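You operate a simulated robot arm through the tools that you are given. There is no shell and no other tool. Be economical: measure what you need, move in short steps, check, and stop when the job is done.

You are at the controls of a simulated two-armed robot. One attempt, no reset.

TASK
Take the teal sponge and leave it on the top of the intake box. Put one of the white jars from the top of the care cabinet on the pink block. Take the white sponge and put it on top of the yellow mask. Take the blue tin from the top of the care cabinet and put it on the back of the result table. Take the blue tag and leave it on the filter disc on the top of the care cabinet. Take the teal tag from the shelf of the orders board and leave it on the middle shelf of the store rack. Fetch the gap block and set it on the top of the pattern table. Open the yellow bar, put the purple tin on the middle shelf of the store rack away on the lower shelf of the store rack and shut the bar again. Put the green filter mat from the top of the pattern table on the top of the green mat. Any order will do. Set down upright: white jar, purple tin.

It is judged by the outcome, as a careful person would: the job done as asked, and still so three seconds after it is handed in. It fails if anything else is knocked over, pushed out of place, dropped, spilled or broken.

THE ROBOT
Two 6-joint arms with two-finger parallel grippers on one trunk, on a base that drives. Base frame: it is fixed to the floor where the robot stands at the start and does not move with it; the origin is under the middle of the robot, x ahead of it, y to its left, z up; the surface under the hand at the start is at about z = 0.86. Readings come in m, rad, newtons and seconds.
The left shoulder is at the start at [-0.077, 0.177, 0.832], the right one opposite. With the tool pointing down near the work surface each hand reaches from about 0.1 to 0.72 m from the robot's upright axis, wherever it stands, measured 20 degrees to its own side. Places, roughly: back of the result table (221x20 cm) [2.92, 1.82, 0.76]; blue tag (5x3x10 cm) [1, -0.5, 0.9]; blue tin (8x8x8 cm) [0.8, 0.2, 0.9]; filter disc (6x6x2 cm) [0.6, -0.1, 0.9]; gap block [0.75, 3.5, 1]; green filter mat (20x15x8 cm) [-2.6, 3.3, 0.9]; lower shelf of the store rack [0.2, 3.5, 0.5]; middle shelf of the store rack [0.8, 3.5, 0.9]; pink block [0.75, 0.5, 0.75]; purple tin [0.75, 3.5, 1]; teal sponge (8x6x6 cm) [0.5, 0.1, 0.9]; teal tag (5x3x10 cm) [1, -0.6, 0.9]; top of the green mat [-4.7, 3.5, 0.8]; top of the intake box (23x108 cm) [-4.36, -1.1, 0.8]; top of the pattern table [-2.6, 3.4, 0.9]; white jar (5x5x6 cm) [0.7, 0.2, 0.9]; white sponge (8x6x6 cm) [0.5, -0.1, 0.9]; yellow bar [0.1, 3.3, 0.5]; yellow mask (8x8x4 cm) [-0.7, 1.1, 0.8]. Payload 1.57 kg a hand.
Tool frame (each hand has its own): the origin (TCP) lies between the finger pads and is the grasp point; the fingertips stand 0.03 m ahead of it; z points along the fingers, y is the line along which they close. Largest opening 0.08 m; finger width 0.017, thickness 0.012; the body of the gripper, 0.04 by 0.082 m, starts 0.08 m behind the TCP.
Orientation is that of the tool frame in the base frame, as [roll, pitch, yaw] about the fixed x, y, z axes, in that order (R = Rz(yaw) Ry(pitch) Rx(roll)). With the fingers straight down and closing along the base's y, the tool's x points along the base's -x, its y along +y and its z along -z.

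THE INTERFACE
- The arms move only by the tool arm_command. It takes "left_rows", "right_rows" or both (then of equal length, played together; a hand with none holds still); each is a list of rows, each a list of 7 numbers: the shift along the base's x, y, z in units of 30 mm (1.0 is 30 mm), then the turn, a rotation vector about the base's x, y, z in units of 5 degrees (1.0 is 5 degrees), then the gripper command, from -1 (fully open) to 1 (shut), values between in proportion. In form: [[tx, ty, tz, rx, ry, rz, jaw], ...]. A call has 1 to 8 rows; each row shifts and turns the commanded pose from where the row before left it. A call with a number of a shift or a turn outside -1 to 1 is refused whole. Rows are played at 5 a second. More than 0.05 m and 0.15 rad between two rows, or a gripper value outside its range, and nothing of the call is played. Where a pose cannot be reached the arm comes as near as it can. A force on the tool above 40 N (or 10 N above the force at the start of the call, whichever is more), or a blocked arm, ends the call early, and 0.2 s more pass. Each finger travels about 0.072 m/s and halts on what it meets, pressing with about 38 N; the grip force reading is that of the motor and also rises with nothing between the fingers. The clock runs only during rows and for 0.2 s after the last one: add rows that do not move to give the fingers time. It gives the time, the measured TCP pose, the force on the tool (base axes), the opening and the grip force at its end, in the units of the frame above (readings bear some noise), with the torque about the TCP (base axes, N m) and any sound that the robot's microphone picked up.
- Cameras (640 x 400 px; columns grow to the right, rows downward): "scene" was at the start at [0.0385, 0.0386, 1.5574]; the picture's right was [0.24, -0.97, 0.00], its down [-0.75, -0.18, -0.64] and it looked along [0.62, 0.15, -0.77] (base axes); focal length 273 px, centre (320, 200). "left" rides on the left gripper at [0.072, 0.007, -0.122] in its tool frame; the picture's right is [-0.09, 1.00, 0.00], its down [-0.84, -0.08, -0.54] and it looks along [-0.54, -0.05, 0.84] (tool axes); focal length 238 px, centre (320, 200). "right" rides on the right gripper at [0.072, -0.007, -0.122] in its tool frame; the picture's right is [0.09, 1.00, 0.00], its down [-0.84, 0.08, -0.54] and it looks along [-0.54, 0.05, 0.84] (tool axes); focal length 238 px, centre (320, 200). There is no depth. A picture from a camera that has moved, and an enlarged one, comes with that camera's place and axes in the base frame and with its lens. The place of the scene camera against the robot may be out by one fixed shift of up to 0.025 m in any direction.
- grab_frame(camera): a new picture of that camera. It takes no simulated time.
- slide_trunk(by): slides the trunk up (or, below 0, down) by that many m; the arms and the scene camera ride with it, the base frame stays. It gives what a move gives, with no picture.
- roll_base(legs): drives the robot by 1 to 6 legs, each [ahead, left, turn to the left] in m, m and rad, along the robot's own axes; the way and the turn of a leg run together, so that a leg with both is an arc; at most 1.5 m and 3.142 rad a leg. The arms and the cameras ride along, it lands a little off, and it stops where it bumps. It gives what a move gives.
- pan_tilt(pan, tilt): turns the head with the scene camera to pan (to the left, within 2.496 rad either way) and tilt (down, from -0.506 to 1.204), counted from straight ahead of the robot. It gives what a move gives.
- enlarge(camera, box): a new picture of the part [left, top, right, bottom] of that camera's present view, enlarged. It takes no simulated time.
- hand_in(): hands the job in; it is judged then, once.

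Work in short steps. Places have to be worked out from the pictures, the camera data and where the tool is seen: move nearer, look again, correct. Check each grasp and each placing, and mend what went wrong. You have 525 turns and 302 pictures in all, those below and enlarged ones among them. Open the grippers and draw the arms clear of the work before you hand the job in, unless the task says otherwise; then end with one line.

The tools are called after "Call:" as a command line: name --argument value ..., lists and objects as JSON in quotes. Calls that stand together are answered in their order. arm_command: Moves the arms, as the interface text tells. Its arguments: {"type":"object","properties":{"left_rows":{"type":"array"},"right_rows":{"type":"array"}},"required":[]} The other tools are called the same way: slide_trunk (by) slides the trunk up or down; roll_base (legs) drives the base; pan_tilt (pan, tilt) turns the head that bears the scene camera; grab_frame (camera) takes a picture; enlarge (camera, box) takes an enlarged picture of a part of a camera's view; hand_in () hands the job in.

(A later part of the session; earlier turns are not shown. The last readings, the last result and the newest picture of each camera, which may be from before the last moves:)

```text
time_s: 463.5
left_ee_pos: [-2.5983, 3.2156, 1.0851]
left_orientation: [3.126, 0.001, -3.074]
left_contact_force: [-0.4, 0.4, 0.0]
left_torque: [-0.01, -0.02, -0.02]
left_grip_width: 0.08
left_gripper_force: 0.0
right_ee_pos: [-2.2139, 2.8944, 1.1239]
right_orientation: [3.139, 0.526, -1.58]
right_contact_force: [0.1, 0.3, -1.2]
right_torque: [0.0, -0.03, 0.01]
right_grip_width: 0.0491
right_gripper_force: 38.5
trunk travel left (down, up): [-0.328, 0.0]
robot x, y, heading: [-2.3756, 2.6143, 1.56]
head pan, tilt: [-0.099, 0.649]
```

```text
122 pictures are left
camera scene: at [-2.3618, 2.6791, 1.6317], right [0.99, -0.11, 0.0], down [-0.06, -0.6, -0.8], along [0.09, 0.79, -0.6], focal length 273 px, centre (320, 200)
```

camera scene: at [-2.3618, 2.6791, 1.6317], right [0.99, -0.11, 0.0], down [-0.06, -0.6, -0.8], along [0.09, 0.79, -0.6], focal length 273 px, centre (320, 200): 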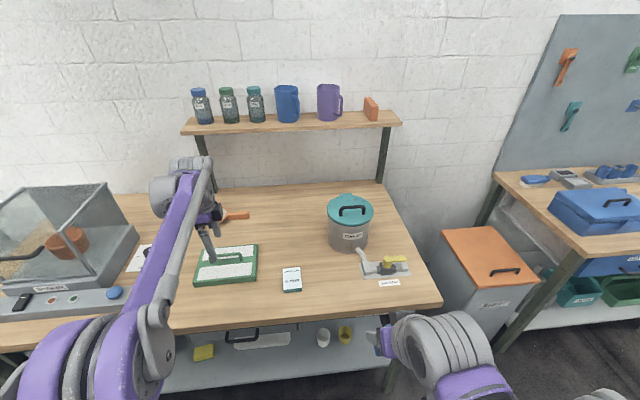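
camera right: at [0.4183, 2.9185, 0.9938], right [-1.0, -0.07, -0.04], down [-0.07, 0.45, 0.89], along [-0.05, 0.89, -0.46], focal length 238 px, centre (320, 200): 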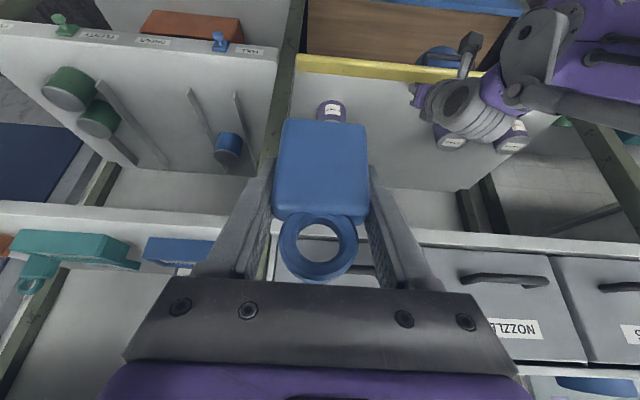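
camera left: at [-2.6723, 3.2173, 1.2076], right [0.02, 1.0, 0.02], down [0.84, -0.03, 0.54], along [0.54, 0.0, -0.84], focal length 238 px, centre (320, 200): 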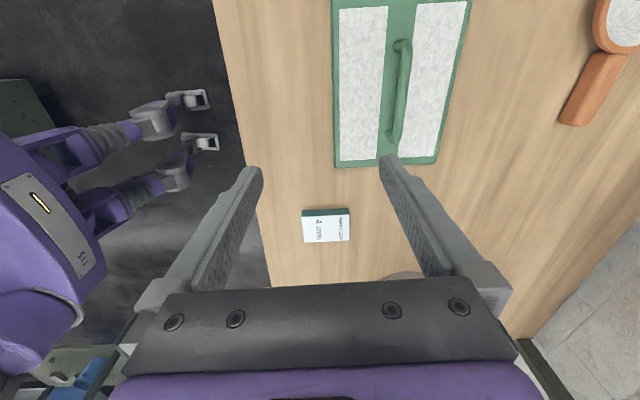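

Handle centre ≈(-2.63,3.31). Drive 12 cm forward for reach and move over it.

Call:
roll_base --legs '[[0.12, 0, 0]]'

Call:
arm_command --left_rows '[[-0.5, -0.3, -0.6, 0, 0, 0, -1], [-0.5, -0.3, -0.6, 0, 0, 0, -1], [0, -0.2, -0.6, 0, 0, 0, -1]]'

Call:
grab_frame --camera "left"

```text
time_s: 464.8
left_ee_pos: [-2.5968, 3.3337, 1.0847]
left_orientation: [3.126, 0.002, -3.075]
left_contact_force: [0.5, -0.5, 0.0]
left_torque: [0.0, -0.01, 0.01]
left_grip_width: 0.0802
left_gripper_force: 0.1
right_ee_pos: [-2.2141, 3.012, 1.1231]
right_orientation: [3.14, 0.526, -1.582]
right_contact_force: [-0.6, -0.7, -0.6]
right_torque: [0.02, 0.0, -0.02]
right_grip_width: 0.0492
right_gripper_force: 37.9
trunk travel left (down, up): [-0.328, 0.0]
robot x, y, heading: [-2.3747, 2.7327, 1.559]
head pan, tilt: [-0.099, 0.649]
```

```text
time_s: 465.6
left_ee_pos: [-2.6279, 3.3117, 1.0316]
left_orientation: [3.125, 0.002, -3.072]
left_contact_force: [0.8, 0.1, 1.0]
left_torque: [0.01, 0.01, -0.02]
left_grip_width: 0.0801
left_gripper_force: 0.1
right_ee_pos: [-2.2129, 3.0141, 1.1236]
right_orientation: [3.137, 0.526, -1.582]
right_contact_force: [0.0, 0.1, -0.5]
right_torque: [-0.02, -0.02, 0.01]
right_grip_width: 0.049
right_gripper_force: 37.3
trunk travel left (down, up): [-0.328, 0.0]
robot x, y, heading: [-2.3748, 2.7368, 1.564]
head pan, tilt: [-0.099, 0.649]
```

```text
121 pictures are left
camera left: at [-2.7014, 3.313, 1.1533], right [0.02, 1.0, 0.02], down [0.84, -0.03, 0.54], along [0.54, 0.0, -0.84], focal length 238 px, centre (320, 200)
```

left: 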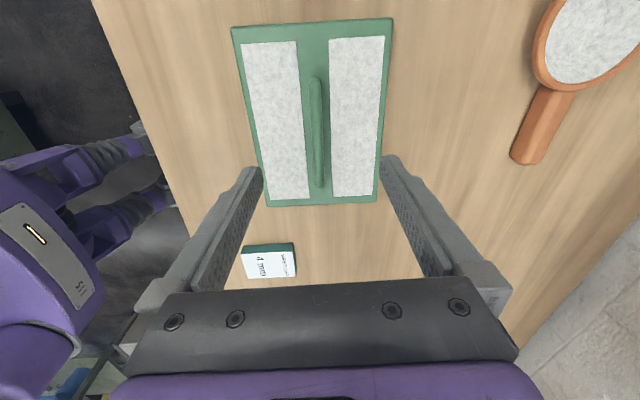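

Call:
arm_command --left_rows '[[-0.15, 0, -0.8, 0, 0, 0, -1], [0, 0, -0.8, 0, 0, 0, -1], [0, 0, -0.8, 0, 0, 0, -1]]'

Call:
grab_frame --camera "left"

Call:
enlarge --camera "scene" --box '[130, 180, 330, 320]'

```text
time_s: 466.4
left_ee_pos: [-2.6344, 3.3123, 0.9594]
left_orientation: [3.125, 0.002, -3.072]
left_contact_force: [-0.2, -0.6, -0.6]
left_torque: [-0.01, -0.01, 0.0]
left_grip_width: 0.0802
left_gripper_force: 0.0
right_ee_pos: [-2.2131, 3.015, 1.1231]
right_orientation: [3.137, 0.524, -1.583]
right_contact_force: [0.0, -0.6, -1.0]
right_torque: [0.03, 0.02, -0.03]
right_grip_width: 0.0492
right_gripper_force: 38.3
trunk travel left (down, up): [-0.328, 0.0]
robot x, y, heading: [-2.3742, 2.7298, 1.565]
head pan, tilt: [-0.099, 0.649]
```

```text
120 pictures are left
camera left: at [-2.7064, 3.313, 1.081], right [0.02, 1.0, 0.02], down [0.84, -0.03, 0.54], along [0.54, 0.0, -0.84], focal length 238 px, centre (320, 200)
```

left: 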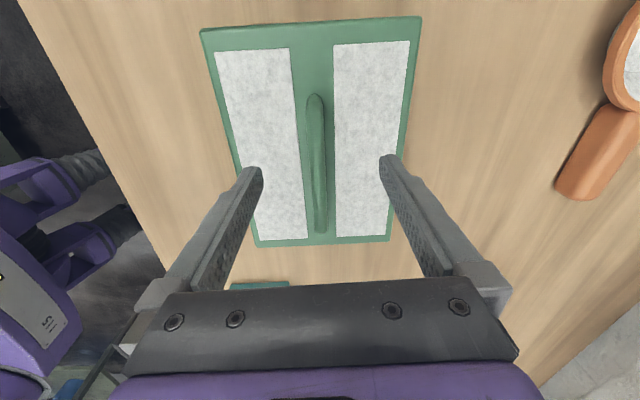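

```text
2.86 times, centred on (230, 250) of scene
camera zoom: at [-2.361, 2.799, 1.6317], right [0.99, -0.11, 0.0], down [-0.07, -0.6, -0.8], along [0.09, 0.79, -0.6], focal length 780 px, centre (577, 57)
```

zoom: 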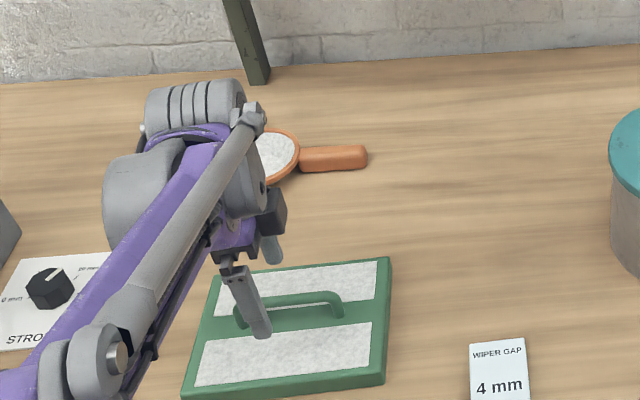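

Call:
arm_command --left_rows '[[0, 0, -0.3, 0, 0, 0, -1], [0, 0, -0.3, 0, 0, 0, -1], [0, 0, -0.2, 0, 0, 0, -1], [0, 0, -0.2, 0, 0, 0, -1], [0, 0, -0.2, 0, 0, 0, -1]]'

Call:
grab_frame --camera "left"

```text
time_s: 467.6
left_ee_pos: [-2.6324, 3.3128, 0.9227]
left_orientation: [3.126, 0.001, -3.073]
left_contact_force: [0.0, -0.4, 0.7]
left_torque: [0.02, -0.01, 0.01]
left_grip_width: 0.0803
left_gripper_force: 0.0
right_ee_pos: [-2.2139, 3.0137, 1.1224]
right_orientation: [3.138, 0.526, -1.581]
right_contact_force: [0.3, 0.4, -1.0]
right_torque: [-0.01, -0.02, -0.01]
right_grip_width: 0.0489
right_gripper_force: 37.6
trunk travel left (down, up): [-0.328, 0.0]
robot x, y, heading: [-2.3741, 2.736, 1.559]
head pan, tilt: [-0.099, 0.649]
```

```text
118 pictures are left
camera left: at [-2.7059, 3.3131, 1.0454], right [0.02, 1.0, 0.02], down [0.84, -0.03, 0.54], along [0.54, 0.0, -0.84], focal length 238 px, centre (320, 200)
```

left: 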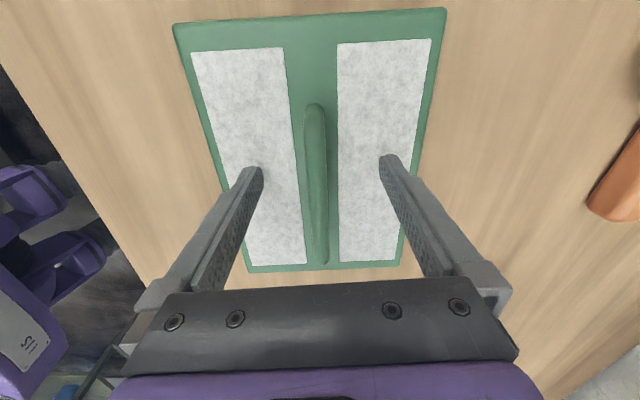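

Call:
arm_command --left_rows '[[0, 0, -0.15, 0, 0, 0, -1], [0, 0, -0.15, 0, 0, 0, -1], [0, 0, -0.1, 0, 0, 0, -1], [0, 0, -0.1, 0, 0, 0, -1], [0, 0, -0.1, 0, 0, 0, -1]]'

```text
time_s: 468.3
left_ee_pos: [-2.6326, 3.3097, 0.9178]
left_orientation: [3.126, 0.001, -3.074]
left_contact_force: [-0.4, 2.0, 32.3]
left_torque: [-1.34, -0.16, 0.03]
left_grip_width: 0.0778
left_gripper_force: 0.0
right_ee_pos: [-2.212, 3.0127, 1.1237]
right_orientation: [3.138, 0.527, -1.581]
right_contact_force: [-0.3, -0.3, -1.9]
right_torque: [0.05, 0.03, 0.01]
right_grip_width: 0.0492
right_gripper_force: 38.3
trunk travel left (down, up): [-0.328, 0.0]
robot x, y, heading: [-2.3736, 2.7379, 1.562]
head pan, tilt: [-0.099, 0.649]
stopped in row 3 (left hand): the force on the tool passed its limit at 46 N (the readings are from after the stop); the commanded pose is now the measured one
```

Call:
arm_command --left_rows '[[0, 0, 0.12, 0, 0, 0, -1], [0, 0, 0, 0, 0, 0, 0.5], [0, 0, 0, 0, 0, 0, 1], [0, 0, 0, 0, 0, 0, 1], [0, 0, 0, 0, 0, 0, 1], [0, 0, 0, 0, 0, 0, 1]]'

Call:
grab_frame --camera "left"

```text
time_s: 469.7
left_ee_pos: [-2.6327, 3.3109, 0.9182]
left_orientation: [3.128, 0.001, -3.071]
left_contact_force: [-0.1, -0.3, -0.7]
left_torque: [-0.02, 0.05, 0.01]
left_grip_width: 0.0116
left_gripper_force: 28.9
right_ee_pos: [-2.2125, 3.0132, 1.1227]
right_orientation: [3.137, 0.525, -1.581]
right_contact_force: [0.4, 0.2, 0.1]
right_torque: [-0.01, -0.01, -0.03]
right_grip_width: 0.049
right_gripper_force: 38.2
trunk travel left (down, up): [-0.328, 0.0]
robot x, y, heading: [-2.3733, 2.7377, 1.56]
head pan, tilt: [-0.099, 0.649]
```

```text
117 pictures are left
camera left: at [-2.7064, 3.3127, 1.0404], right [0.02, 1.0, 0.01], down [0.84, -0.03, 0.54], along [0.54, 0.0, -0.84], focal length 238 px, centre (320, 200)
```

left: 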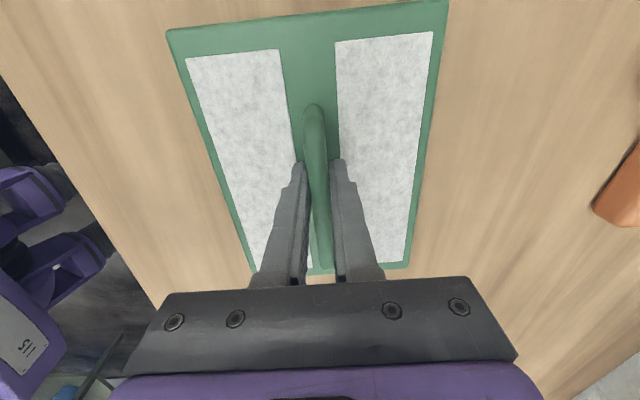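

Handle gripped. Lift and check.

Call:
arm_command --left_rows '[[0, 0, 0.5, 0, 0, 0, 1], [0, 0, 0.8, 0, 0, 0, 1], [0, 0, 1, 0, 0, 0, 1], [0, 0, 1, 0, 0, 0, 1], [0, 0, 1, 0, 0, 0, 1]]'

Call:
grab_frame --camera "left"

Call:
grab_frame --camera "scene"

```text
time_s: 470.9
left_ee_pos: [-2.6326, 3.311, 1.0501]
left_orientation: [3.127, 0.0, -3.072]
left_contact_force: [-1.0, -0.3, -1.4]
left_torque: [-0.03, 0.05, 0.03]
left_grip_width: 0.0114
left_gripper_force: 28.9
right_ee_pos: [-2.2146, 3.0142, 1.1232]
right_orientation: [3.138, 0.525, -1.581]
right_contact_force: [0.6, 0.1, 0.5]
right_torque: [0.0, 0.01, -0.01]
right_grip_width: 0.0491
right_gripper_force: 38.0
trunk travel left (down, up): [-0.328, 0.0]
robot x, y, heading: [-2.3731, 2.7376, 1.561]
head pan, tilt: [-0.099, 0.649]
```

```text
116 pictures are left
camera left: at [-2.7057, 3.3127, 1.1708], right [0.02, 1.0, 0.01], down [0.84, -0.03, 0.54], along [0.54, 0.0, -0.84], focal length 238 px, centre (320, 200)
```

left: 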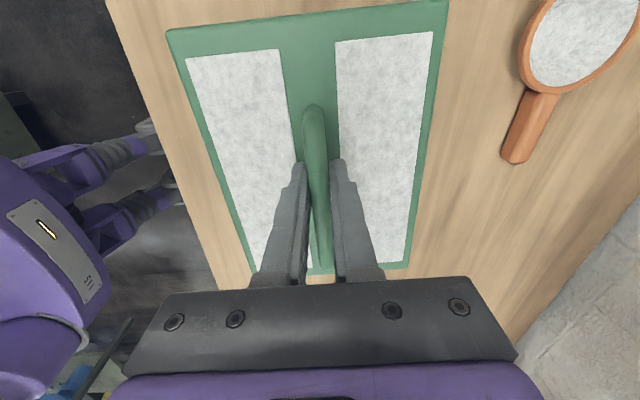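

```text
115 pictures are left
camera scene: at [-2.3607, 2.7986, 1.6317], right [0.99, -0.11, 0.0], down [-0.07, -0.6, -0.8], along [0.09, 0.79, -0.6], focal length 273 px, centre (320, 200)
```

scene: 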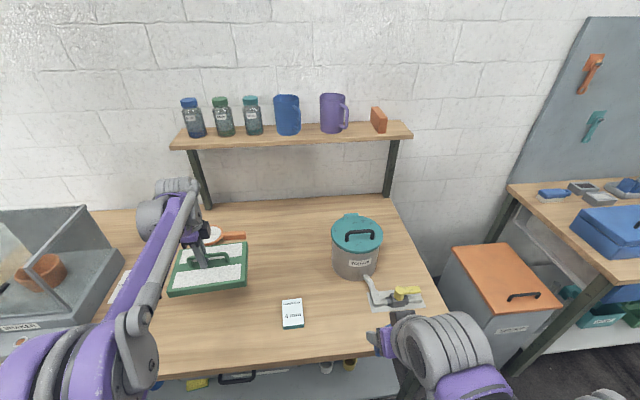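

Lifted level. Back off and look toward the green mat at the left.

Call:
roll_base --legs '[[-0.4, 0, 0]]'

Call:
pan_tilt --pan 0.9 --tilt 0.45

Call:
grab_frame --camera "scene"

```text
time_s: 473.4
left_ee_pos: [-2.6346, 2.9127, 1.0479]
left_orientation: [3.127, 0.001, -3.078]
left_contact_force: [0.4, 0.0, -1.1]
left_torque: [0.02, 0.05, -0.02]
left_grip_width: 0.0116
left_gripper_force: 29.5
right_ee_pos: [-2.2161, 2.6121, 1.1248]
right_orientation: [3.136, 0.525, -1.587]
right_contact_force: [0.8, 0.1, -0.5]
right_torque: [0.02, 0.0, 0.02]
right_grip_width: 0.0492
right_gripper_force: 38.3
trunk travel left (down, up): [-0.328, 0.0]
robot x, y, heading: [-2.3827, 2.3288, 1.559]
head pan, tilt: [-0.099, 0.649]
```

```text
time_s: 474.7
left_ee_pos: [-2.6341, 2.911, 1.0471]
left_orientation: [3.127, 0.0, -3.079]
left_contact_force: [0.1, -0.7, -1.4]
left_torque: [0.01, 0.03, -0.02]
left_grip_width: 0.0115
left_gripper_force: 28.5
right_ee_pos: [-2.2171, 2.6117, 1.1232]
right_orientation: [3.139, 0.524, -1.588]
right_contact_force: [-0.1, 0.9, -1.2]
right_torque: [0.01, -0.02, 0.0]
right_grip_width: 0.049
right_gripper_force: 38.0
trunk travel left (down, up): [-0.328, 0.0]
robot x, y, heading: [-2.3822, 2.3373, 1.558]
head pan, tilt: [0.901, 0.45]
```

```text
114 pictures are left
camera scene: at [-2.446, 2.3695, 1.6495], right [0.63, 0.77, 0.0], down [0.34, -0.28, -0.9], along [-0.7, 0.57, -0.44], focal length 273 px, centre (320, 200)
```

scene: 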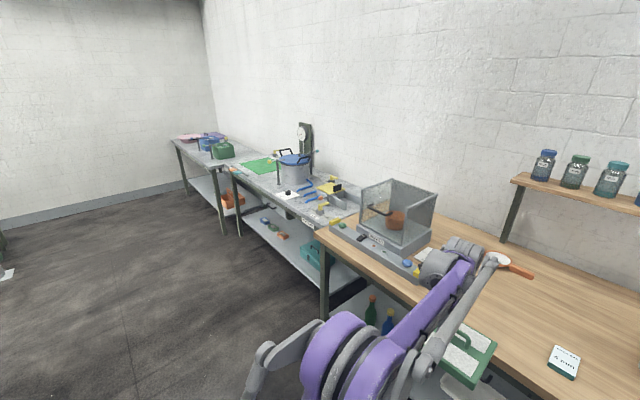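

Call:
roll_base --legs '[[0, 1.2, 0.012], [0, 0.85, 0]]'

Call:
pan_tilt --pan 0.15 --tilt 0.55

Call:
grab_frame --camera "scene"

```text
time_s: 492.9
left_ee_pos: [-4.6947, 2.9049, 1.0475]
left_orientation: [3.126, 0.0, -3.059]
left_contact_force: [0.1, 0.5, -1.1]
left_torque: [0.04, 0.0, 0.01]
left_grip_width: 0.0114
left_gripper_force: 28.9
right_ee_pos: [-4.2726, 2.6132, 1.1221]
right_orientation: [3.137, 0.526, -1.566]
right_contact_force: [-0.5, 0.0, -0.8]
right_torque: [0.02, 0.0, -0.01]
right_grip_width: 0.049
right_gripper_force: 37.7
trunk travel left (down, up): [-0.328, 0.0]
robot x, y, heading: [-4.4287, 2.3343, 1.574]
head pan, tilt: [0.901, 0.45]
```

```text
time_s: 494.0
left_ee_pos: [-4.6942, 2.9061, 1.0477]
left_orientation: [3.128, -0.002, -3.06]
left_contact_force: [1.1, 0.2, -1.4]
left_torque: [-0.02, 0.0, -0.02]
left_grip_width: 0.0113
left_gripper_force: 28.9
right_ee_pos: [-4.2717, 2.6146, 1.1239]
right_orientation: [3.137, 0.527, -1.567]
right_contact_force: [-0.9, 0.5, -0.1]
right_torque: [-0.02, -0.03, -0.02]
right_grip_width: 0.0491
right_gripper_force: 38.3
trunk travel left (down, up): [-0.328, 0.0]
robot x, y, heading: [-4.428, 2.3322, 1.579]
head pan, tilt: [0.15, 0.55]
```

```text
113 pictures are left
camera scene: at [-4.4377, 2.3983, 1.6405], right [0.99, 0.16, 0.0], down [0.08, -0.52, -0.85], along [-0.13, 0.84, -0.52], focal length 273 px, centre (320, 200)
```

scene: 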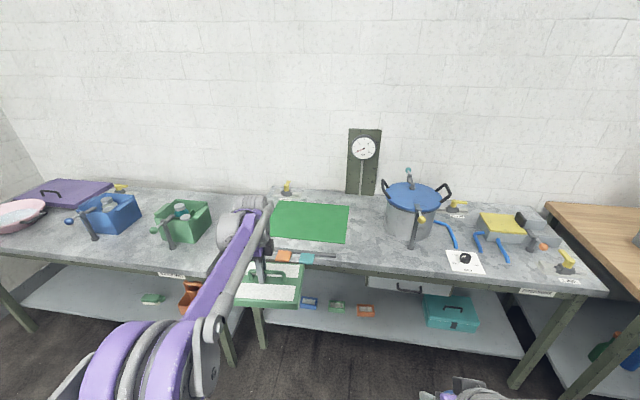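

Green mat centre ≈(-4.655,3.50). Drive forward with the filter mat above it.

Call:
roll_base --legs '[[0.52, 0, 0]]'

Call:
grab_frame --camera "left"

Call:
grab_frame --camera "scene"

```text
time_s: 497.0
left_ee_pos: [-4.6974, 3.4263, 1.0471]
left_orientation: [3.127, 0.0, -3.058]
left_contact_force: [0.0, 0.0, -1.0]
left_torque: [0.03, 0.0, -0.03]
left_grip_width: 0.0115
left_gripper_force: 28.9
right_ee_pos: [-4.2749, 3.1344, 1.1238]
right_orientation: [3.139, 0.528, -1.567]
right_contact_force: [0.5, 1.0, -0.8]
right_torque: [0.01, 0.01, 0.01]
right_grip_width: 0.0495
right_gripper_force: 37.9
trunk travel left (down, up): [-0.328, 0.0]
robot x, y, heading: [-4.4322, 2.8545, 1.581]
head pan, tilt: [0.15, 0.55]
```

```text
112 pictures are left
camera left: at [-4.7711, 3.4259, 1.17], right [0.01, 1.0, 0.01], down [0.84, -0.02, 0.54], along [0.54, 0.01, -0.84], focal length 238 px, centre (320, 200)
```

left: 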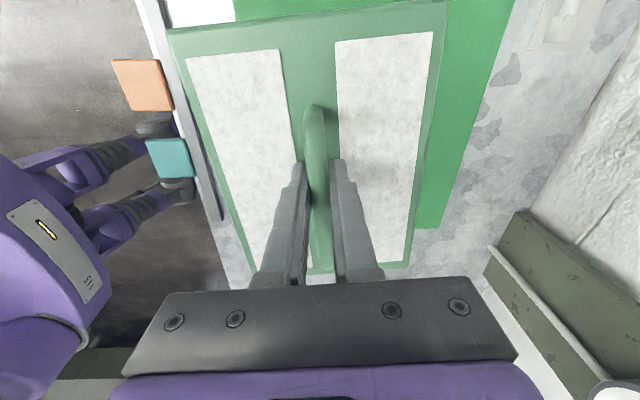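

```text
111 pictures are left
camera scene: at [-4.4407, 2.9191, 1.6403], right [0.99, 0.16, 0.0], down [0.08, -0.52, -0.85], along [-0.13, 0.84, -0.52], focal length 273 px, centre (320, 200)
```

scene: 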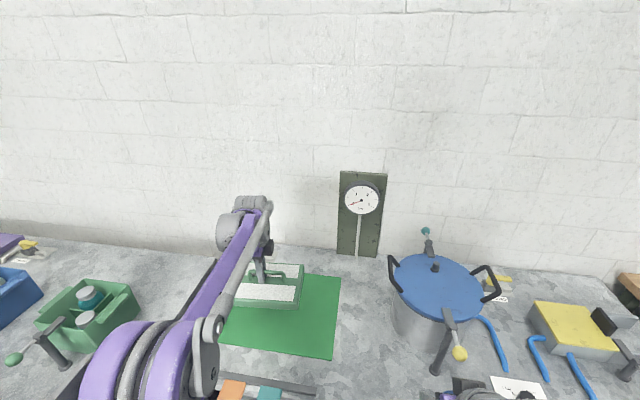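

Call:
arm_command --left_rows '[[0.45, 0.8, -0.5, 0, 0, 0, 1], [0.45, 0.8, -0.5, 0, 0, 0, 1], [0.45, 0.8, -0.6, 0, 0, 0, 1], [0, 0, -0.8, 0, 0, 0, 1], [0, 0, -0.8, 0, 0, 0, 1], [0, 0, -0.8, 0, 0, 0, 1]]'

Call:
grab_frame --camera "scene"

```text
time_s: 498.4
left_ee_pos: [-4.6579, 3.499, 0.9268]
left_orientation: [3.128, 0.002, -3.059]
left_contact_force: [-0.3, -0.5, -0.9]
left_torque: [-0.02, 0.04, 0.04]
left_grip_width: 0.0114
left_gripper_force: 28.9
right_ee_pos: [-4.2748, 3.1339, 1.1238]
right_orientation: [3.137, 0.525, -1.566]
right_contact_force: [-0.5, -0.3, -0.8]
right_torque: [0.03, -0.01, 0.08]
right_grip_width: 0.0491
right_gripper_force: 37.5
trunk travel left (down, up): [-0.328, 0.0]
robot x, y, heading: [-4.4323, 2.854, 1.576]
head pan, tilt: [0.15, 0.55]
```

```text
110 pictures are left
camera scene: at [-4.4408, 2.92, 1.6405], right [0.99, 0.16, 0.0], down [0.08, -0.52, -0.85], along [-0.13, 0.84, -0.52], focal length 273 px, centre (320, 200)
```

scene: 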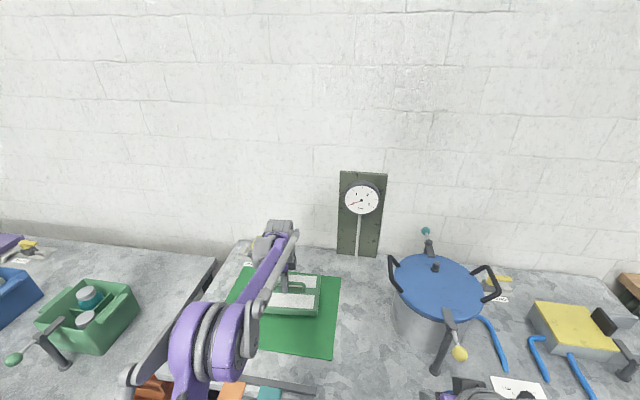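

Centred over the green mat. Lower gently to contact.

Call:
arm_command --left_rows '[[0, 0, -0.4, 0, 0, 0, 1], [0, 0, -0.3, 0, 0, 0, 1], [0, 0, -0.2, 0, 0, 0, 1], [0, 0, -0.15, 0, 0, 0, 1], [0, 0, -0.15, 0, 0, 0, 1], [0, 0, -0.15, 0, 0, 0, 1], [0, 0, -0.15, 0, 0, 0, 1], [0, 0, -0.15, 0, 0, 0, 1]]'

```text
time_s: 500.2
left_ee_pos: [-4.657, 3.4994, 0.8825]
left_orientation: [3.123, -0.003, -3.058]
left_contact_force: [-2.2, 6.7, 29.4]
left_torque: [0.03, -0.1, -0.13]
left_grip_width: 0.0116
left_gripper_force: 28.9
right_ee_pos: [-4.2731, 3.1325, 1.1253]
right_orientation: [3.137, 0.529, -1.568]
right_contact_force: [-0.3, -0.2, -1.0]
right_torque: [-0.02, 0.02, 0.01]
right_grip_width: 0.0492
right_gripper_force: 37.9
trunk travel left (down, up): [-0.328, 0.0]
robot x, y, heading: [-4.4311, 2.8526, 1.574]
head pan, tilt: [0.15, 0.55]
```

Contact. Open and lift straight up.

Call:
arm_command --left_rows '[[0, 0, 0.08, 0, 0, 0, 0.5], [0, 0, 0, 0, 0, 0, -0.5], [0, 0, 0, 0, 0, 0, -0.5], [0, 0, 1, 0, 0, 0, -0.5], [0, 0, 1, 0, 0, 0, -0.5], [0, 0, 1, 0, 0, 0, -0.5], [0, 0, 1, 0, 0, 0, -0.5], [0, -0.5, 1, 0, 0, 0, -0.5]]'

Call:
grab_frame --camera "left"

```text
time_s: 502.0
left_ee_pos: [-4.6565, 3.4818, 1.0324]
left_orientation: [3.125, 0.001, -3.057]
left_contact_force: [-0.4, -0.4, -0.1]
left_torque: [0.02, -0.01, -0.01]
left_grip_width: 0.06
left_gripper_force: 0.0
right_ee_pos: [-4.2749, 3.133, 1.1226]
right_orientation: [3.139, 0.525, -1.566]
right_contact_force: [-0.2, -0.8, -1.2]
right_torque: [-0.01, 0.0, 0.01]
right_grip_width: 0.0492
right_gripper_force: 38.3
trunk travel left (down, up): [-0.328, 0.0]
robot x, y, heading: [-4.4334, 2.8535, 1.574]
head pan, tilt: [0.15, 0.55]
```

```text
109 pictures are left
camera left: at [-4.7302, 3.4826, 1.1545], right [0.01, 1.0, 0.01], down [0.84, -0.02, 0.54], along [0.54, 0.01, -0.84], focal length 238 px, centre (320, 200)
```

left: 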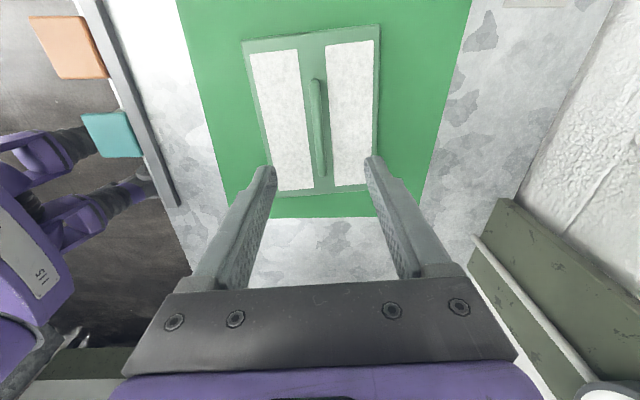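

Filter mat is on the green mat. Back off and restore the left hand's yaw.

Call:
roll_base --legs '[[-0.5, 0, 0]]'

Call:
arm_command --left_rows '[[0, -0.3, 0.3, 0, 0, 1, -1], [0, -0.3, 0.3, 0, 0, 1, -1], [0, -0.3, 0.3, 0, 0, 1, -1], [0, -0.3, 0.3, 0, 0, 1, -1], [0, -0.3, 0.3, 0, 0, 1, -1], [0, -0.3, 0.3, 0, 0, 1, -1], [0, -0.3, 0.3, 0, 0, 1, -1], [0, -0.3, 0.3, 0, 0, 1, -1]]'

Call:
arm_command --left_rows '[[0, -0.3, 0, 0, 0, 1, -1], [0, -0.3, 0, 0, 0, 1, -1], [0, -0.3, 0, 0, 0, 1, -1], [0, -0.3, 0, 0, 0, 1, -1], [0, -0.3, 0, 0, 0, 1, -1], [0, -0.3, 0, 0, 0, 1, -1], [0, -0.3, 0, 0, 0, 1, -1], [0, -0.3, 0, 0, 0, 1, -1]]'

Call:
roll_base --legs '[[0, -1.5, 0], [0, -1.45, 0], [-0.01, -0.2, 0], [-1.2, 0, 0], [-1.05, 0, 0], [0, 0, -1.57]]'

Call:
pan_tilt --pan 0.0 --tilt 0.6

Call:
grab_frame --camera "scene"

```text
time_s: 505.0
left_ee_pos: [-4.6531, 2.981, 1.0317]
left_orientation: [3.128, 0.001, -3.059]
left_contact_force: [-0.1, 1.0, 0.6]
left_torque: [0.01, 0.0, 0.01]
left_grip_width: 0.0602
left_gripper_force: 0.0
right_ee_pos: [-4.273, 2.6321, 1.1235]
right_orientation: [3.138, 0.525, -1.568]
right_contact_force: [0.2, 0.3, -0.4]
right_torque: [0.02, 0.0, -0.01]
right_grip_width: 0.049
right_gripper_force: 37.9
trunk travel left (down, up): [-0.328, 0.0]
robot x, y, heading: [-4.4301, 2.3545, 1.575]
head pan, tilt: [0.15, 0.55]
```

```text
time_s: 506.8
left_ee_pos: [-4.6534, 2.9082, 1.1041]
left_orientation: [3.129, 0.0, -2.36]
left_contact_force: [0.0, -0.8, -0.7]
left_torque: [-0.01, 0.0, 0.01]
left_grip_width: 0.08
left_gripper_force: 0.0
right_ee_pos: [-4.2719, 2.631, 1.1226]
right_orientation: [3.137, 0.525, -1.568]
right_contact_force: [0.0, -0.1, -0.3]
right_torque: [0.0, 0.0, -0.02]
right_grip_width: 0.0488
right_gripper_force: 37.7
trunk travel left (down, up): [-0.328, 0.0]
robot x, y, heading: [-4.4305, 2.3468, 1.575]
head pan, tilt: [0.15, 0.55]
```

```text
time_s: 508.6
left_ee_pos: [-4.6534, 2.8352, 1.1027]
left_orientation: [3.127, 0.001, -1.661]
left_contact_force: [0.6, -0.1, 0.5]
left_torque: [-0.02, 0.0, -0.02]
left_grip_width: 0.0798
left_gripper_force: 0.1
right_ee_pos: [-4.2718, 2.6311, 1.1234]
right_orientation: [3.138, 0.526, -1.568]
right_contact_force: [0.4, 0.0, -0.3]
right_torque: [0.03, 0.02, -0.01]
right_grip_width: 0.0492
right_gripper_force: 37.3
trunk travel left (down, up): [-0.328, 0.0]
robot x, y, heading: [-4.4309, 2.3498, 1.576]
head pan, tilt: [0.15, 0.55]
```

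```text
time_s: 551.0
left_ee_pos: [-0.685, 0.4119, 1.1046]
left_orientation: [3.127, -0.001, 3.1]
left_contact_force: [0.3, -0.3, -0.1]
left_torque: [0.02, -0.04, 0.0]
left_grip_width: 0.0799
left_gripper_force: 0.1
right_ee_pos: [-0.8727, 0.0193, 1.124]
right_orientation: [3.137, 0.526, -3.087]
right_contact_force: [-0.6, -0.3, 0.3]
right_torque: [0.0, 0.03, -0.02]
right_grip_width: 0.0491
right_gripper_force: 38.0
trunk travel left (down, up): [-0.328, 0.0]
robot x, y, heading: [-1.1574, 0.1664, 0.054]
head pan, tilt: [0.15, 0.55]
```

```text
time_s: 551.7
left_ee_pos: [-0.6858, 0.4108, 1.1039]
left_orientation: [3.127, -0.001, 3.096]
left_contact_force: [0.2, -0.4, 1.3]
left_torque: [-0.01, -0.01, 0.02]
left_grip_width: 0.0801
left_gripper_force: 0.1
right_ee_pos: [-0.8728, 0.0185, 1.1236]
right_orientation: [3.137, 0.525, -3.089]
right_contact_force: [0.6, 0.5, -0.6]
right_torque: [-0.01, -0.02, 0.01]
right_grip_width: 0.0489
right_gripper_force: 38.1
trunk travel left (down, up): [-0.328, 0.0]
robot x, y, heading: [-1.16, 0.1657, 0.059]
head pan, tilt: [0.0, 0.6]
```

```text
108 pictures are left
camera scene: at [-1.1097, 0.186, 1.636], right [0.05, -1.0, 0.0], down [-0.56, -0.03, -0.83], along [0.82, 0.04, -0.56], focal length 273 px, centre (320, 200)
```

scene: 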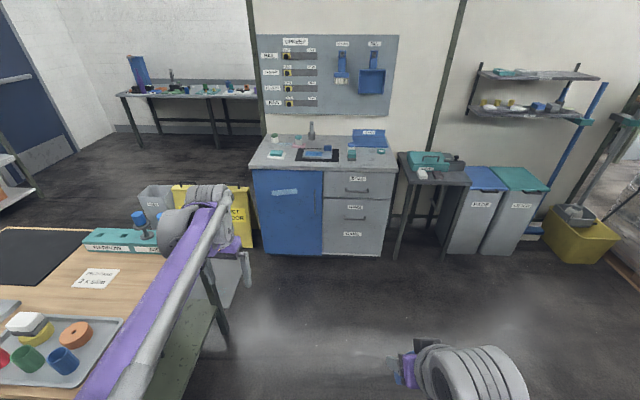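

Call:
enlarge --camera "scene" --box '[230, 120, 410, 270]'

```text
2.67 times, centred on (320, 195) of scene
camera zoom: at [-1.1097, 0.186, 1.636], right [0.05, -1.0, 0.0], down [-0.56, -0.03, -0.83], along [0.82, 0.04, -0.56], focal length 728 px, centre (320, 213)
```

zoom: 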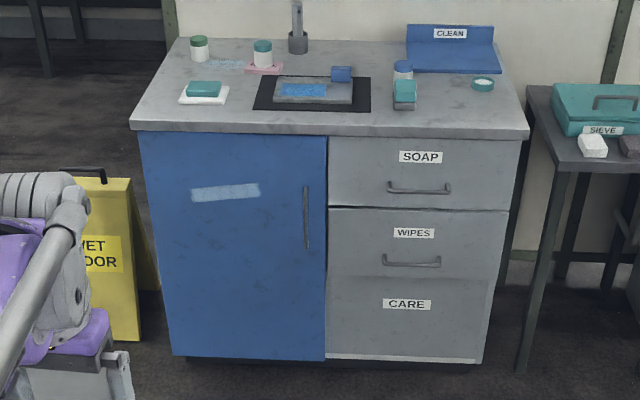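

Door looks shut. Drive up to the cabinet.

Call:
roll_base --legs '[[0, 0, -0.057], [0, -0.2, 0], [1.12, 0, 0]]'

Call:
pan_tilt --pan -0.1 --tilt 0.9

Call:
grab_frame --camera "scene"

Call:
grab_frame --camera "right"

```text
time_s: 559.8
left_ee_pos: [0.4404, 0.1963, 1.1032]
left_orientation: [3.127, -0.001, 3.057]
left_contact_force: [0.4, 0.2, -0.6]
left_torque: [0.03, -0.02, -0.03]
left_grip_width: 0.0799
left_gripper_force: 0.2
right_ee_pos: [0.2381, -0.1864, 1.1234]
right_orientation: [3.138, 0.528, -3.132]
right_contact_force: [0.1, 0.3, -0.7]
right_torque: [-0.01, -0.03, 0.0]
right_grip_width: 0.0492
right_gripper_force: 38.0
trunk travel left (down, up): [-0.328, 0.0]
robot x, y, heading: [-0.0438, -0.0335, 0.009]
head pan, tilt: [0.0, 0.6]
```

```text
time_s: 560.6
left_ee_pos: [0.4422, 0.1965, 1.1032]
left_orientation: [3.128, 0.0, 3.056]
left_contact_force: [0.9, 0.9, 0.8]
left_torque: [0.0, 0.04, 0.02]
left_grip_width: 0.0798
left_gripper_force: 0.0
right_ee_pos: [0.2385, -0.1877, 1.123]
right_orientation: [3.139, 0.525, -3.131]
right_contact_force: [0.0, 0.3, -0.4]
right_torque: [-0.03, 0.01, -0.01]
right_grip_width: 0.0492
right_gripper_force: 37.6
trunk travel left (down, up): [-0.328, 0.0]
robot x, y, heading: [-0.0427, -0.0266, 0.014]
head pan, tilt: [-0.099, 0.901]
```

```text
106 pictures are left
camera scene: at [-0.0061, -0.0179, 1.6112], right [-0.09, -1.0, 0.0], down [-0.78, 0.07, -0.62], along [0.62, -0.05, -0.78], focal length 273 px, centre (320, 200)
```

scene: 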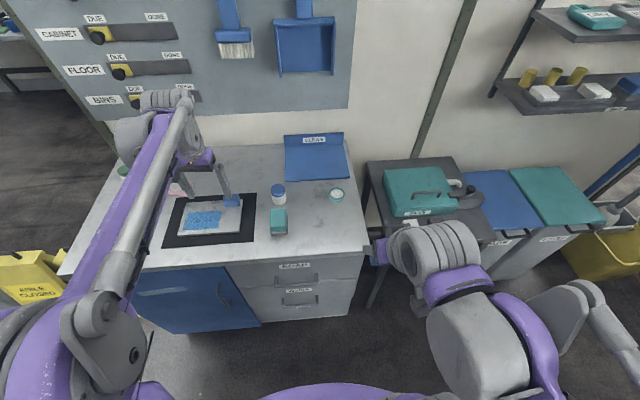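

```text
105 pictures are left
camera right: at [0.115, -0.1953, 1.1938], right [-0.09, 0.99, -0.04], down [0.45, 0.08, 0.89], along [0.89, 0.06, -0.46], focal length 238 px, centre (320, 200)
```

right: 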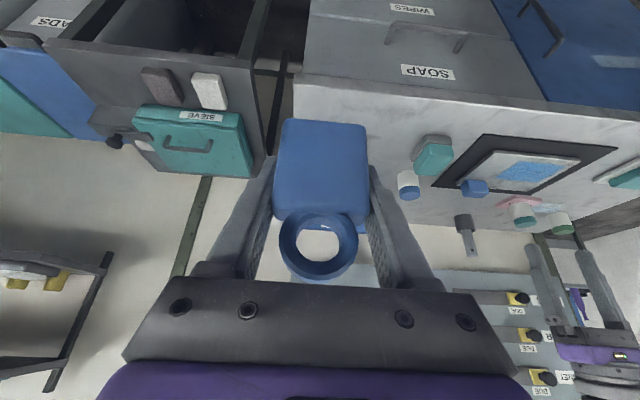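

Call:
roll_base --legs '[[0.07, 0, -0.012]]'

Call:
arm_command --right_rows '[[1, 0.15, -0.2, 0, 0, 0, 1], [1, 0.15, -0.2, 0, 0, 0, 1], [1, 0.15, -0.3, 0, 0, 0, 1], [1, 0.1, -0.3, 0, 0, 0, 1], [1, 0, -0.3, 0, 0, 0, 1], [1, 0, -0.3, 0, 0, 0, 1], [0.5, 0, -0.5, 0, 0, 0, 1]]'

Call:
grab_frame --camera "left"

Call:
grab_frame --camera "right"

```text
time_s: 561.6
left_ee_pos: [0.511, 0.1906, 1.1032]
left_orientation: [3.127, 0.0, 3.043]
left_contact_force: [0.8, -0.6, -0.6]
left_torque: [-0.02, -0.02, 0.01]
left_grip_width: 0.0799
left_gripper_force: 0.1
right_ee_pos: [0.3028, -0.1903, 1.1233]
right_orientation: [3.138, 0.525, -3.142]
right_contact_force: [-0.1, -0.5, -1.4]
right_torque: [0.0, 0.01, 0.0]
right_grip_width: 0.049
right_gripper_force: 37.9
trunk travel left (down, up): [-0.328, 0.0]
robot x, y, heading: [0.0272, -0.0338, -0.0]
head pan, tilt: [-0.099, 0.901]
```

```text
time_s: 563.2
left_ee_pos: [0.5131, 0.1905, 1.1026]
left_orientation: [3.128, -0.001, 3.044]
left_contact_force: [-0.4, 0.3, -0.5]
left_torque: [-0.01, 0.0, 0.0]
left_grip_width: 0.0799
left_gripper_force: 0.1
right_ee_pos: [0.5002, -0.1734, 1.0601]
right_orientation: [3.139, 0.525, 3.139]
right_contact_force: [0.2, -0.6, -0.9]
right_torque: [0.01, 0.01, -0.01]
right_grip_width: 0.049
right_gripper_force: 38.2
trunk travel left (down, up): [-0.328, 0.0]
robot x, y, heading: [0.0252, -0.0331, -0.001]
head pan, tilt: [-0.099, 0.901]
```

```text
104 pictures are left
camera left: at [0.4406, 0.2039, 1.2257], right [0.19, 0.98, 0.01], down [0.82, -0.17, 0.54], along [0.53, -0.09, -0.84], focal length 238 px, centre (320, 200)
```

left: 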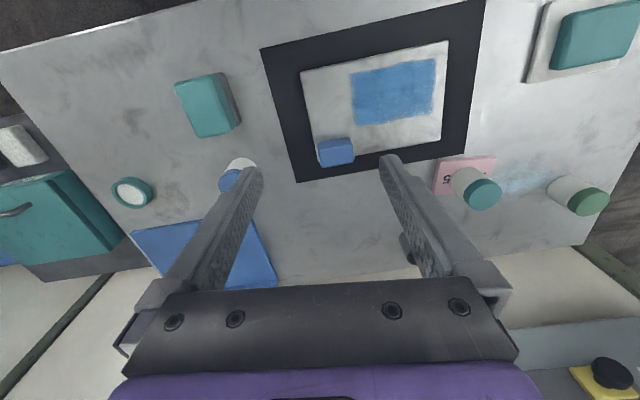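

```text
103 pictures are left
camera right: at [0.3767, -0.1806, 1.1305], right [-0.08, 1.0, -0.04], down [0.45, 0.07, 0.89], along [0.89, 0.05, -0.46], focal length 238 px, centre (320, 200)
```

right: 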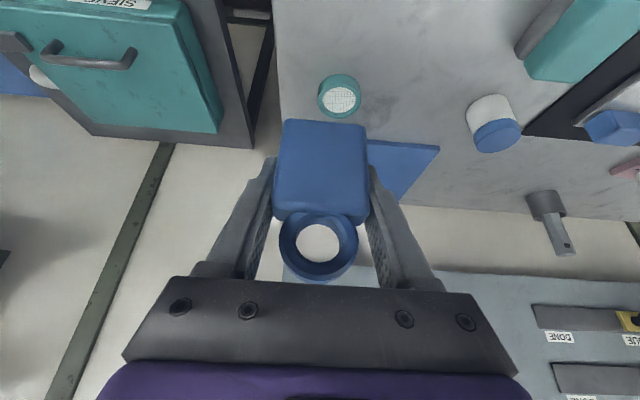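

Disc at (.583,-.147) by both cameras. Move over it and descend.

Call:
arm_command --right_rows '[[0.65, 0.22, -0.5, 0, 0, 0, 1], [0.65, 0.22, -0.5, 0, 0, 0, 1], [0.65, 0.22, -0.5, 0, 0, 0, 1], [0.6, 0.22, -0.6, 0, 0, 0, 1], [0, 0, -0.6, 0, 0, 0, 1]]'

Call:
grab_frame --camera "left"

Call:
grab_frame --camera "right"

```text
time_s: 564.4
left_ee_pos: [0.5121, 0.1908, 1.1036]
left_orientation: [3.126, -0.002, 3.045]
left_contact_force: [-0.2, 0.5, -0.2]
left_torque: [-0.01, 0.01, 0.0]
left_grip_width: 0.08
left_gripper_force: 0.1
right_ee_pos: [0.5761, -0.1471, 0.9791]
right_orientation: [3.137, 0.526, 3.139]
right_contact_force: [0.0, 0.5, -0.3]
right_torque: [0.0, 0.01, 0.0]
right_grip_width: 0.0493
right_gripper_force: 38.4
trunk travel left (down, up): [-0.328, 0.0]
robot x, y, heading: [0.0248, -0.0306, 0.001]
head pan, tilt: [-0.099, 0.901]
```

```text
102 pictures are left
camera left: at [0.4401, 0.2038, 1.2258], right [0.19, 0.98, 0.01], down [0.82, -0.17, 0.54], along [0.53, -0.09, -0.84], focal length 238 px, centre (320, 200)
```

left: 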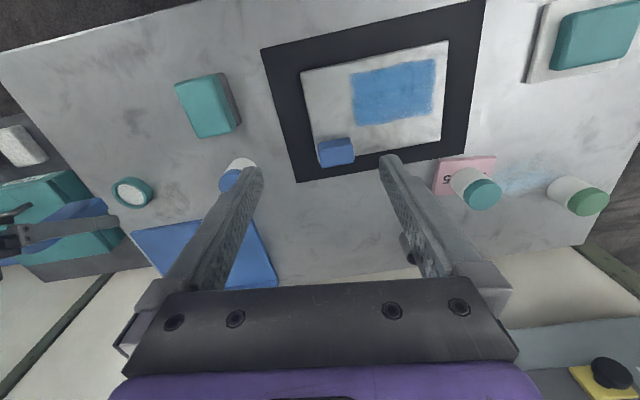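

```text
101 pictures are left
camera right: at [0.4526, -0.1538, 1.0494], right [-0.08, 1.0, -0.04], down [0.45, 0.07, 0.89], along [0.89, 0.05, -0.46], focal length 238 px, centre (320, 200)
```

right: 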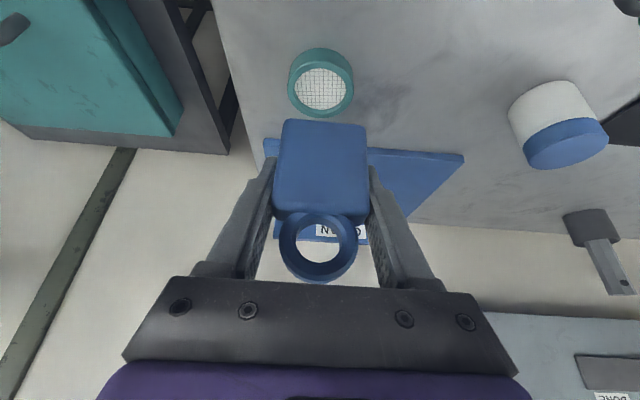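

Call:
arm_command --right_rows '[[0, -0.06, -0.6, 0, 0, 0, 1], [0, 0, -0.6, 0, 0, 0, 1], [0, 0, -0.3, 0, 0, 0, 1], [0, 0, -0.15, 0, 0, 0, 1], [0, 0, -0.1, 0, 0, 0, 1]]'

Call:
grab_frame --camera "right"

Call:
enlarge --camera "left" --box '[20, 120, 220, 280]'

```text
time_s: 565.6
left_ee_pos: [0.5126, 0.1911, 1.1042]
left_orientation: [3.127, 0.0, 3.042]
left_contact_force: [0.3, -0.5, 0.2]
left_torque: [0.03, -0.03, 0.0]
left_grip_width: 0.0801
left_gripper_force: 0.1
right_ee_pos: [0.577, -0.1486, 0.9277]
right_orientation: [3.139, 0.526, 3.14]
right_contact_force: [0.1, -0.3, -0.6]
right_torque: [-0.03, -0.01, 0.02]
right_grip_width: 0.0491
right_gripper_force: 38.0
trunk travel left (down, up): [-0.328, 0.0]
robot x, y, heading: [0.0255, -0.0322, 0.001]
head pan, tilt: [-0.099, 0.901]
```

```text
100 pictures are left
camera right: at [0.4529, -0.1556, 0.9967], right [-0.08, 1.0, -0.04], down [0.45, 0.08, 0.89], along [0.89, 0.05, -0.46], focal length 238 px, centre (320, 200)
```

right: 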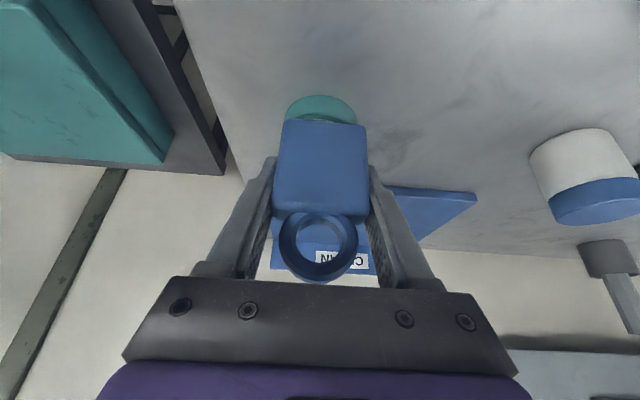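

```text
2.50 times, centred on (120, 200) of left
camera zoom: at [0.4403, 0.2039, 1.2258], right [0.19, 0.98, 0.01], down [0.82, -0.17, 0.54], along [0.53, -0.09, -0.84], focal length 596 px, centre (820, 200)
```

zoom: 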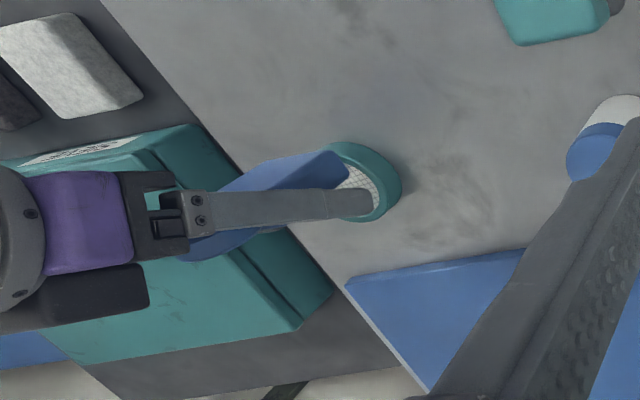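

Call:
arm_command --right_rows '[[0, 0, -0.1, 0, 0, 0, 1], [0, 0, -0.1, 0, 0, 0, 1], [0, 0, -0.1, 0, 0, 0, 1], [0, 0, -0.1, 0, 0, 0, 1], [0, 0, -0.1, 0, 0, 0, 1], [0, 0, -0.1, 0, 0, 0, 1]]'

Call:
grab_frame --camera "right"

Call:
enlarge --camera "left" --box '[70, 150, 190, 250]'

```text
time_s: 567.0
left_ee_pos: [0.5119, 0.1906, 1.1045]
left_orientation: [3.127, 0.002, 3.042]
left_contact_force: [0.3, 0.1, -0.5]
left_torque: [0.01, 0.01, 0.01]
left_grip_width: 0.0801
left_gripper_force: 0.1
right_ee_pos: [0.5762, -0.1497, 0.9112]
right_orientation: [3.14, 0.53, 3.139]
right_contact_force: [-0.8, -1.2, 33.5]
right_torque: [-0.05, 0.16, 0.02]
right_grip_width: 0.0492
right_gripper_force: 37.7
trunk travel left (down, up): [-0.328, 0.0]
robot x, y, heading: [0.0245, -0.0293, 0.001]
head pan, tilt: [-0.099, 0.901]
```

```text
98 pictures are left
camera right: at [0.4523, -0.1554, 0.9808], right [-0.08, 1.0, -0.04], down [0.45, 0.08, 0.89], along [0.89, 0.05, -0.45], focal length 238 px, centre (320, 200)
```

right: 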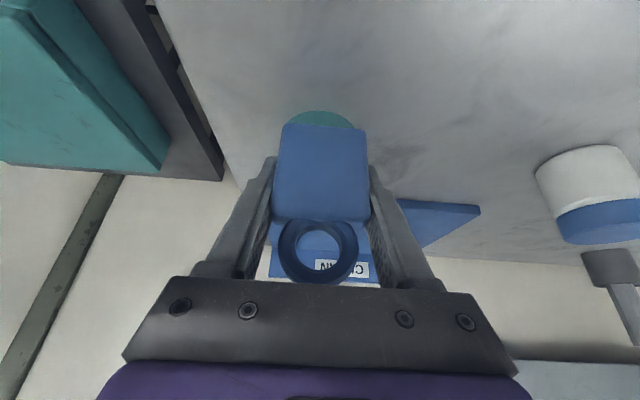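

```text
4.00 times, centred on (130, 200) of left
camera zoom: at [0.4381, 0.2042, 1.2272], right [0.19, 0.98, 0.01], down [0.82, -0.17, 0.54], along [0.54, -0.09, -0.84], focal length 953 px, centre (1080, 200)
```

zoom: 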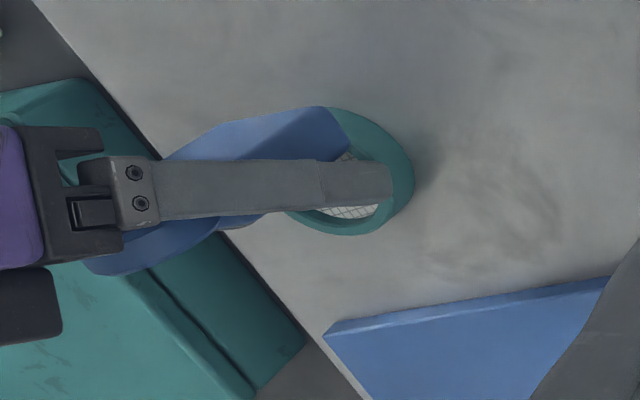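

The tag sits ~1.2 cm toward me off the disc's centre. Lift slightly, shift forward, and set down again.

Call:
arm_command --right_rows '[[0, 0, 0.3, 0, 0, 0, 1], [0.4, 0, 0, 0, 0, 0, 1], [0, 0, 0, 0, 0, 0, 1]]'

Call:
arm_command --right_rows '[[0, 0, -0.1, 0, 0, 0, 1], [0, 0, -0.1, 0, 0, 0, 1], [0, 0, -0.05, 0, 0, 0, 1], [0, 0, 0, 0, 0, 0, 1]]'

Call:
enlarge --camera "left" --box '[70, 150, 190, 250]'

```text
time_s: 567.8
left_ee_pos: [0.5128, 0.1905, 1.1036]
left_orientation: [3.127, 0.001, 3.044]
left_contact_force: [0.1, -0.1, 0.1]
left_torque: [0.02, 0.01, -0.01]
left_grip_width: 0.08
left_gripper_force: 0.0
right_ee_pos: [0.5886, -0.1479, 0.9175]
right_orientation: [3.138, 0.525, 3.14]
right_contact_force: [-1.1, 0.4, 0.3]
right_torque: [0.0, -0.03, 0.01]
right_grip_width: 0.0492
right_gripper_force: 37.8
trunk travel left (down, up): [-0.328, 0.0]
robot x, y, heading: [0.0248, -0.0343, 0.004]
head pan, tilt: [-0.099, 0.901]
```

```text
time_s: 568.8
left_ee_pos: [0.5114, 0.1902, 1.1045]
left_orientation: [3.128, 0.002, 3.044]
left_contact_force: [0.2, 0.1, 1.2]
left_torque: [-0.01, 0.01, 0.02]
left_grip_width: 0.0798
left_gripper_force: 0.0
right_ee_pos: [0.5885, -0.1498, 0.9111]
right_orientation: [3.139, 0.527, 3.139]
right_contact_force: [1.4, 0.0, 14.4]
right_torque: [-0.06, 0.06, -0.01]
right_grip_width: 0.049
right_gripper_force: 37.3
trunk travel left (down, up): [-0.328, 0.0]
robot x, y, heading: [0.0252, -0.0306, 0.003]
head pan, tilt: [-0.099, 0.901]
```

```text
4.00 times, centred on (130, 200) of left
camera zoom: at [0.4394, 0.204, 1.2264], right [0.19, 0.98, 0.01], down [0.82, -0.17, 0.54], along [0.53, -0.09, -0.84], focal length 953 px, centre (1080, 200)
```

zoom: 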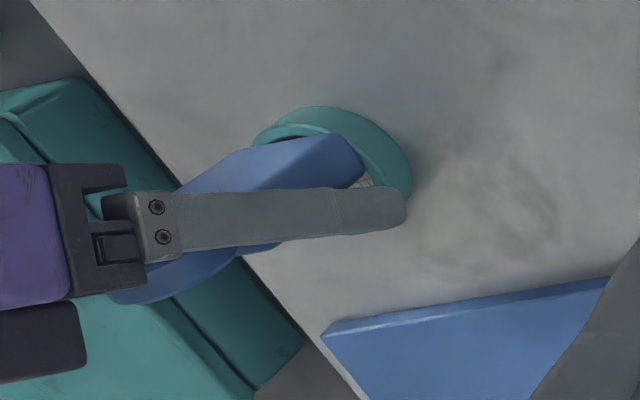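

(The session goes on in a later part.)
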